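You operate a simulated robot arm through the tools that you are given. There is no shell and no other tool. Be economical: measure what you need, move in short steps, check, and stop when the job is done.

Carry out the task below with a simulated robot arm. There is one attempt and no reset: what you move stays moved.

TASK
Close the chest drawer under the lid.

It is judged by the outcome, as a careful person would: the job done as asked, and still so three seconds after it is handed in. It fails if anything else is knocked over, pushed out of place, dropped, spilled or broken.

THE ROBOT
A 6-joint arm with a two-finger parallel gripper, fixed in place. Base frame: the origin is at the foot of the arm, x ahead of it, y to its left, z up. Lengths are in cm, angles in degrees, forces in N, time in s.
Its first joint turns from -66.0 to 66.0 degrees. Payload 2.7 kg.
Tool frame: the origin (TCP) lies between the finger pads and is the grasp point; the fingertips stand 2.3 cm ahead of it; z points along the fingers, y is the line along which they close. The gripper opens to 9.4 cm. The fingers are 3.8 cm wide and 1 cm thick; the gripper's body (5.4 by 9.6 cm) begins 3.9 cm behind the TCP.
Orientation is that of the tool frame in the base frame, as a unit quaternion [w, x, y, z]. With the fingers straight down and closing along the base's y, the tool's x points along the base's -x, its y along +y and its z along -z.

THE INTERFACE
- The arm moves only by the tool play_rows. Its argument "rows" is a list of rows, each a list of 7 numbers: the shift along the base's x, y, z in units of 500 mm (1.0 is 500 mm), then the turn, a rotation vector about the base's x, y, z in units of 180 degrees (1.0 is 180 degrees), then the gripper command, from -1 (fully open) to 1 (shut), values between in proportion. In form: [[tx, ty, tz, ax, ay, az, fingers], ...]. A call has 1 to 10 rows; each row is the pose to reach, as a shift and turn from the pose commanded when the call began. A call with a number of a shift or a turn outside -1 to 1 is refused whole. A row lasts 0.2 s, in which the tool goes at most 5 cm and 8.6 degrees; a call with a longer step from one row to the next is refused whole, and so is a gripper value outside its range. A pose out of reach is approached as far as the arm can. The call stops where the force on the tool passes 40 N (or 10 N more than at its start, if that is more) or the arm is blocked; 0.2 s more then pass. The fingers move at their own pace (about 4.5 cm/s each) and stop on an object; they squeeze with about 30 N. The grip force told is the motor's: it shows also when the fingers shut on nothing. Time passes only in rows, and 0.2 s behind the last, so rows that repeat a pose let the fingers close. It gives the time, the measured TCP pose, the force on the tool (base axes), the opening and the grip force at its end, in the units of the frame above (readings bear some noise), and new pictures: "views" is both (left out), scene, wrist or none.
- Cameras (640 x 400 px; columns grow to the right, rows downward): "scene" is fixed at [9.2, -44.07, 142.16]; the picture's right is [0.65, -0.76, 0.00], its down [-0.30, -0.25, -0.92] and it looks along [0.70, 0.59, -0.39] (base axes); focal length 358 px, centre (320, 200). "wrist" rides on the gripper at [-3.9, 0, -4.4] in the tool frame; the picture's right is [0.00, -1.00, 0.00], its down [0.97, 0.00, -0.24] and it looks along [0.24, 0.00, 0.97] (tool axes); focal length 218 px, centre (320, 200).
- point_at(camera, pixels): for up to 12 pixels [column, row] of the newest picture of that camera ("zoom" is the newest enlarged one), the place [x, y, z] in the base frame of the surface seen there, good to about 0.3 cm. No time passes.
- zoom(camera, box): a new picture of the part [left, top, right, bottom] of that camera's present view, enlarged. No time passes.
- close_job(): hands the job in; it is judged then, once.

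Work in short steps. Measure before you move; look again where a grasp or a placing could have gone wrong, and mend it. You have 60 turns and 120 pictures in all, the two below and enlarged ones among them. Open the gripper and draw the arm clear of the work before you hand the job in, unless the task says otherwise; then end with one line.

The tools are called after "Call:" by a JSON object that holds its "name" and its "arguments". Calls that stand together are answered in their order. play_rows: Moves the arm, as the interface text tells. Its arguments: {"type":"object","properties":{"rows":{"type":"array","items":{"type":"array","items":{"type":"number"}}},"views":{"type":"string","enum":["both","scene","wrist","none"]}},"required":["rows"]} The other tools are called the same way: point_at (camera, pixels) gives the place of the surface under pixels of a picture; zoom (camera, box) takes an enlarged picture of a part of a camera's view; close_job () hands the job in.

At the start:

```text
time_s: 0.0
position: [35.45, -5.06, 127.46]
orientation: [0.001, -0.001, 1.0, 0.0]
contact_force: [-0.7, -0.7, -0.4]
grip_width: 9.42
grasp_force: 0.1
```

scene: 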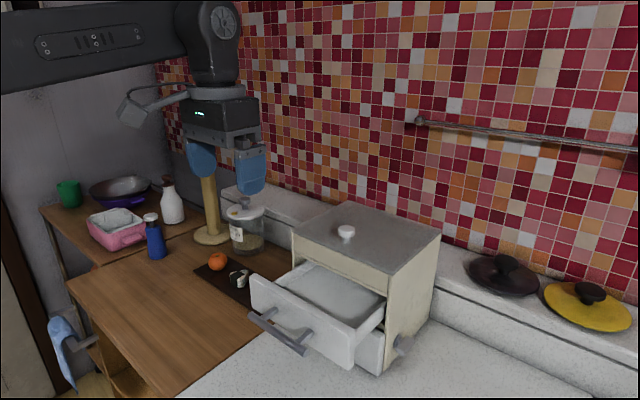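
wrist: 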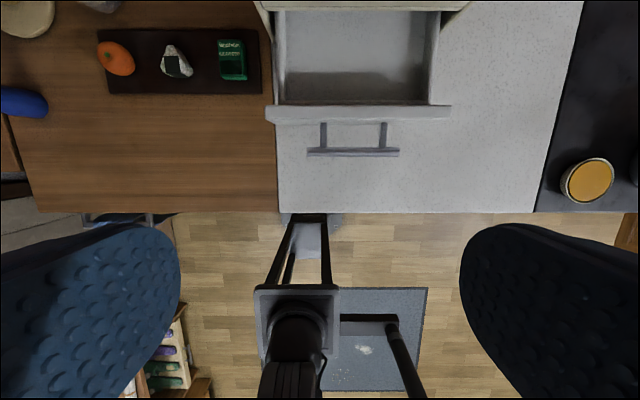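

The scene shows a chest with one drawer pulled out (front around (300,320)), with something at (375,350) below. I zoom and measure.

Call:
{"name": "zoom", "arguments": {"camera": "scene", "box": [230, 190, 460, 390]}}

Call:
{"name": "point_at", "arguments": {"camera": "wrist", "pixels": [[275, 112], [358, 110], [440, 112], [312, 152], [352, 152], [395, 152], [360, 60], [268, 6], [460, 6], [324, 135], [384, 135], [355, 180]]}}

Call:
{"name": "point_at", "arguments": {"camera": "scene", "pixels": [[252, 280], [355, 340], [300, 315], [275, 330], [345, 231], [293, 232], [390, 270], [440, 235], [375, 350], [403, 345], [340, 250], [340, 205]]}}

```text
2.00 times, centred on (345, 290) of scene
```

zoom: 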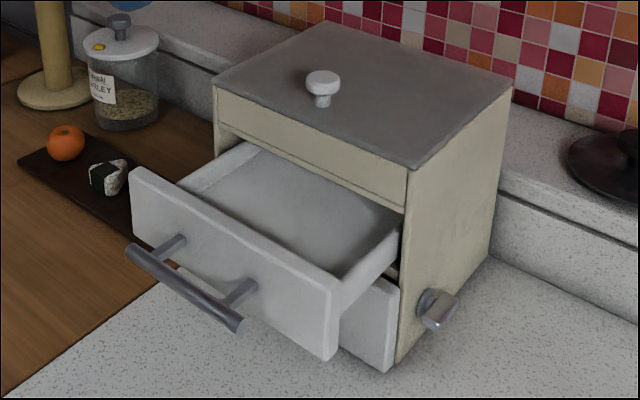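

```text
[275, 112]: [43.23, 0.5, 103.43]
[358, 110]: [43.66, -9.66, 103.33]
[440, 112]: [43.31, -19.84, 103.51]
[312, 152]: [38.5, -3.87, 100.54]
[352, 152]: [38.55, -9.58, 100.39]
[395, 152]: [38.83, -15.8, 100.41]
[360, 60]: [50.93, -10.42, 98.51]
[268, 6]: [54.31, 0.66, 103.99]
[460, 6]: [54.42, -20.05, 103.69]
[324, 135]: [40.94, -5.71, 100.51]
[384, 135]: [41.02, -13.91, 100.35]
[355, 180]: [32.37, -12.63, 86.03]
```

```text
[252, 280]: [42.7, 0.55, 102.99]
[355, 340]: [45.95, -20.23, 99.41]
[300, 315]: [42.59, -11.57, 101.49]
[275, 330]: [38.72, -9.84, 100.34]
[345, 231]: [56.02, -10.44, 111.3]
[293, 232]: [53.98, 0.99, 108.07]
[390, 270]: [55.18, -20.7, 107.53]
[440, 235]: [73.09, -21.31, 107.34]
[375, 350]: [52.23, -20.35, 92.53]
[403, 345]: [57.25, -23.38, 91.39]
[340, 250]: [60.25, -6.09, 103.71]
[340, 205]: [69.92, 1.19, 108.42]
```

The upper drawer (front at x≈43, y 0.5 to -20) is open. Its handle bar is at x≈38.5, z≈100.4, and the lower drawer looks shut at x≈52. I'll close the fingers, back off, and come down in front of the bar's middle (y≈-9.8).

Call:
{"name": "play_rows", "arguments": {"rows": [[-0.06, -0.06, 0, 0, 0, 0, 1], [-0.11, -0.095, -0.02, 0, 0, 0, 1], [-0.11, -0.095, -0.11, 0, 0, 0, 1], [-0.11, -0.095, -0.2, 0, 0, 0, 1], [-0.11, -0.095, -0.29, 0, 0, 0, 1], [-0.11, -0.095, -0.38, 0, 0, 0, 1], [-0.11, -0.095, -0.45, 0, 0, 0, 1], [-0.11, -0.095, -0.51, 0, 0, 0, 1], [-0.11, -0.095, -0.52, 0, 0, 0, 1]]}}

```text
time_s: 2.0
position: [29.89, -9.85, 101.28]
orientation: [-0.001, 0.002, 1.0, 0.0]
contact_force: [0.8, 0.5, 0.9]
grip_width: 0.0
grasp_force: 30.1
```

scene: 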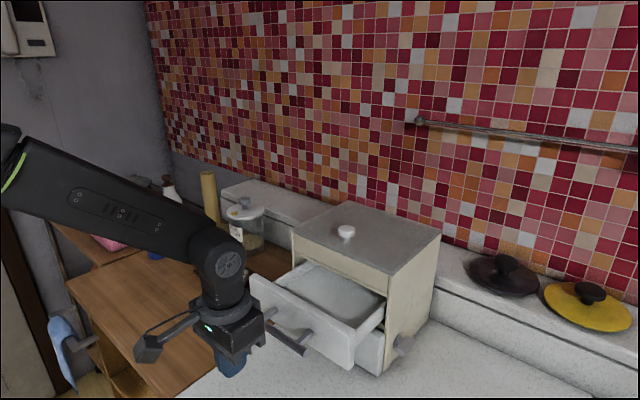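
wrist: 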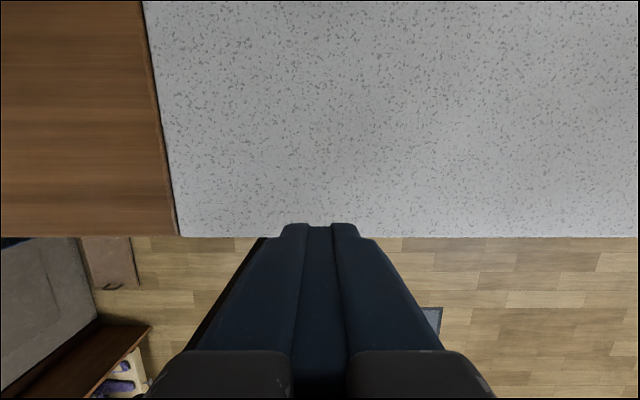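

The fingers are shut and in front of the bar, with nothing touching. I go ahead slowly to make contact and start the push.

Call:
{"name": "play_rows", "arguments": {"rows": [[0.04, 0, 0, 0, 0, 0, 1], [0.08, 0, 0, 0, 0, 0, 1], [0.11, 0, 0, 0, 0, 0, 1], [0.13, 0, 0, 0, 0, 0, 1], [0.145, 0, 0, 0, 0, 0, 1], [0.16, 0, 0, 0, 0, 0, 1], [0.175, 0, 0, 0, 0, 0, 1], [0.19, 0, 0, 0, 0, 0, 1]]}}

```text
time_s: 3.8
position: [39.45, -9.91, 101.42]
orientation: [0.0, 0.0, 1.0, 0.0]
contact_force: [-1.2, -0.7, 0.7]
grip_width: 0.03
grasp_force: 30.0
```

scene: 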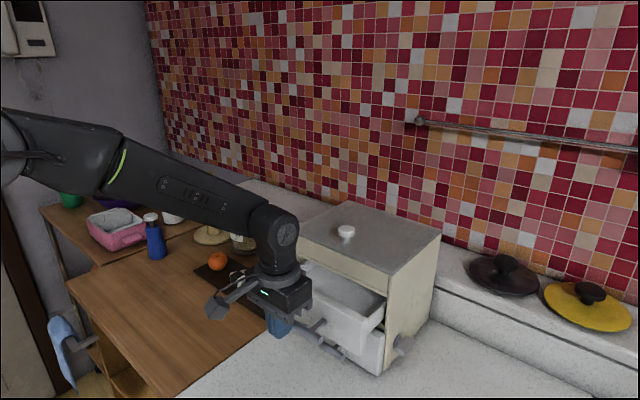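
wrist: 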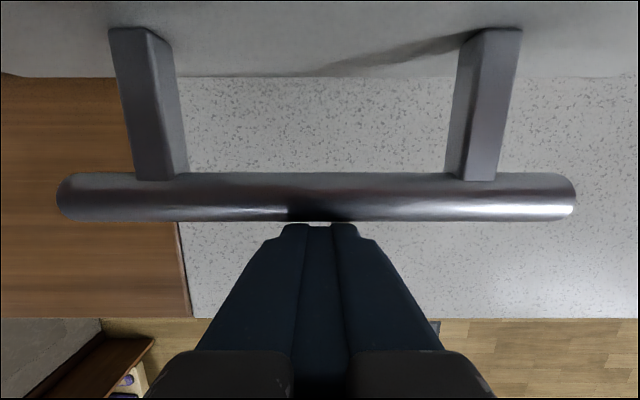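

The fingers touch the bar's middle and the drawer slides freely. I keep pushing.

Call:
{"name": "play_rows", "arguments": {"rows": [[0.02, 0, 0, 0, 0, 0, 1], [0.04, 0, 0, 0, 0, 0, 1], [0.06, 0, 0, 0, 0, 0, 1], [0.075, 0, 0, 0, 0, 0, 1], [0.09, 0, 0, 0, 0, 0, 1], [0.105, 0, 0, 0, 0, 0, 1], [0.12, 0, 0, 0, 0, 0, 1]]}}

```text
time_s: 5.4
position: [45.72, -9.82, 101.48]
orientation: [0.0, 0.0, 1.0, 0.0]
contact_force: [0.3, -0.2, 0.4]
grip_width: 0.0
grasp_force: 29.9
```

scene: 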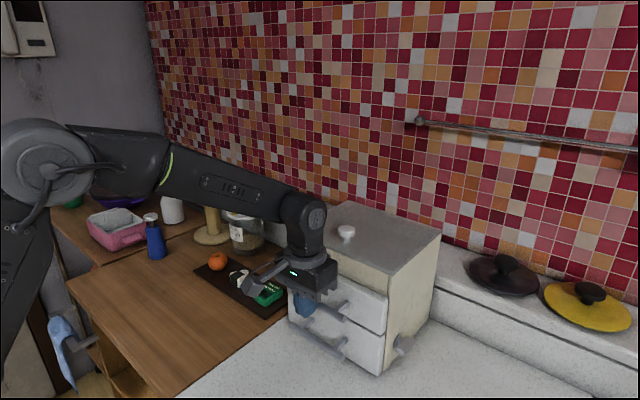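
wrist: 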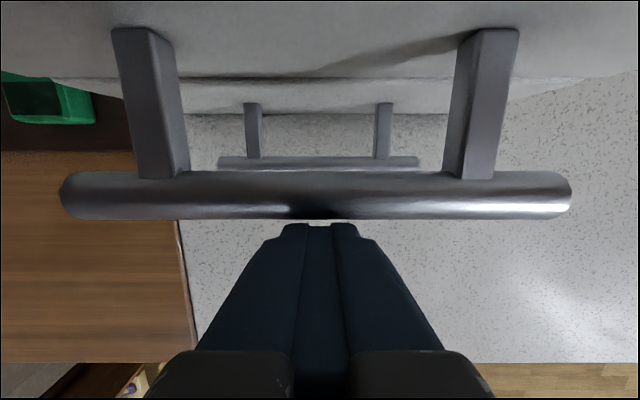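

It is nearly closed; I push gently on toward the stop in small steps.

Call:
{"name": "play_rows", "arguments": {"rows": [[0.006, 0, 0, 0, 0, 0, 1], [0.012, 0, 0, 0, 0, 0, 1], [0.018, 0, 0, 0, 0, 0, 1], [0.024, 0, 0, 0, 0, 0, 1], [0.03, 0, 0, 0, 0, 0, 1], [0.036, 0, 0, 0, 0, 0, 1], [0.04, 0, 0, 0, 0, 0, 1]], "views": "none"}}

Call:
{"name": "zoom", "arguments": {"camera": "scene", "box": [260, 190, 460, 390]}}

```text
time_s: 6.1
position: [45.59, -9.87, 101.33]
orientation: [-0.009, 0.0, 1.0, 0.001]
contact_force: [-9.1, 0.9, 3.9]
grip_width: 0.0
grasp_force: 30.3
stopped in row 3: the force on the tool passed its limit (the readings are from after the stop); the commanded pose is now the measured one
```

```text
2.00 times, centred on (360, 290) of scene
```

zoom: 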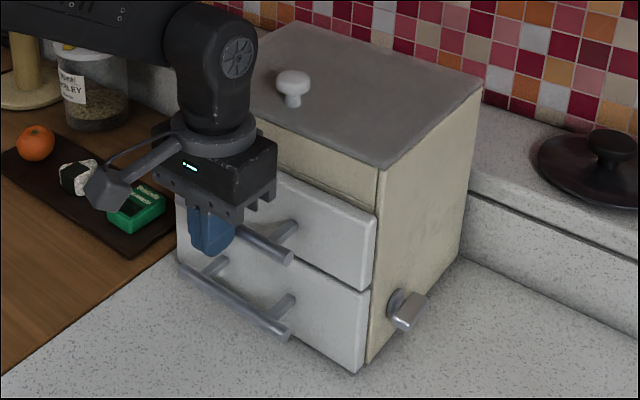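

It stopped against resistance and the front now looks seated against the carcass. I back off and look properly.

Call:
{"name": "play_rows", "arguments": {"rows": [[-0.03, 0, 0, 0, 0, 0, 1], [-0.12, 0, 0, 0, 0, 0, 1], [-0.21, 0, 0, 0, 0, 0, 1], [-0.26, 0, 0.06, 0, 0, 0, 0], [-0.3, 0, 0.14, 0, 0, 0, -1], [-0.3, 0, 0.23, 0, 0, 0, -1], [-0.3, 0, 0.32, 0, 0, 0, -1], [-0.3, 0, 0.41, 0, 0, 0, -1], [-0.3, 0, 0.48, 0, 0, 0, -1], [-0.3, 0, 0.48, 0, 0, 0, -1]]}}

Call:
{"name": "zoom", "arguments": {"camera": "scene", "box": [280, 220, 440, 380]}}

Call:
{"name": "point_at", "arguments": {"camera": "zoom", "pixels": [[350, 250], [350, 320], [300, 180], [300, 240], [200, 130], [200, 200], [200, 250]]}}

```text
time_s: 8.3
position: [30.66, -10.15, 125.29]
orientation: [-0.008, -0.001, 1.0, 0.001]
contact_force: [0.3, -0.7, -0.4]
grip_width: 9.39
grasp_force: 0.1
```

scene: 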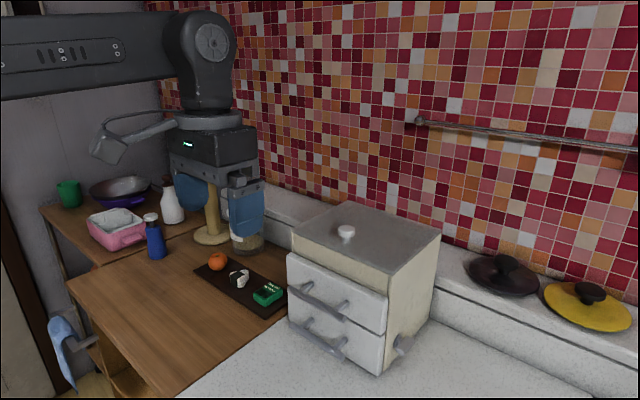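
wrist: 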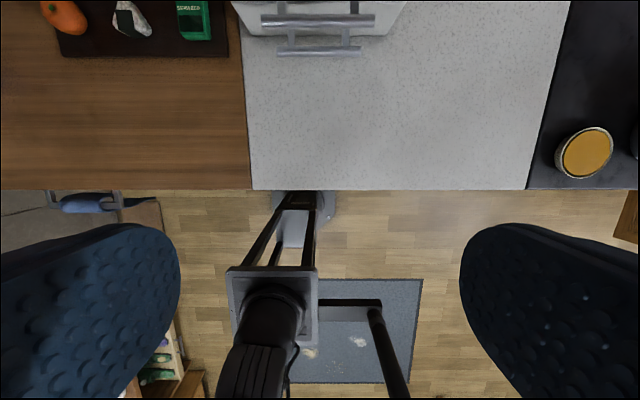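

```text
2.50 times, centred on (360, 300) of scene
```

zoom: 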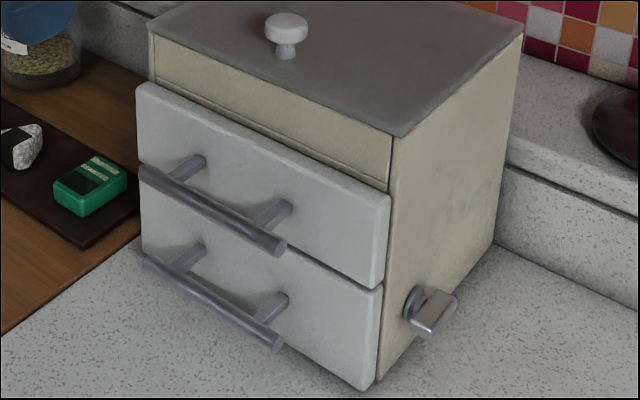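

```text
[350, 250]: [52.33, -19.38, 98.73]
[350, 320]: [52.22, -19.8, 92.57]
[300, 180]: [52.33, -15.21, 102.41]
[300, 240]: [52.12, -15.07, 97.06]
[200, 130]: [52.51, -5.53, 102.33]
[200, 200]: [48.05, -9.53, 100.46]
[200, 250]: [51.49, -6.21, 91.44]
```

The upper front sits at x≈52.3, flush with the shut lower drawer (52.2). The chest and other items haven't moved, and the arm is clear, so I hand it in.

Call:
{"name": "close_job", "arguments": {}}

```text
The job is handed in.
```

The upper chest drawer, the one under the lid, is closed flush with the drawer below it, and nothing else was disturbed.
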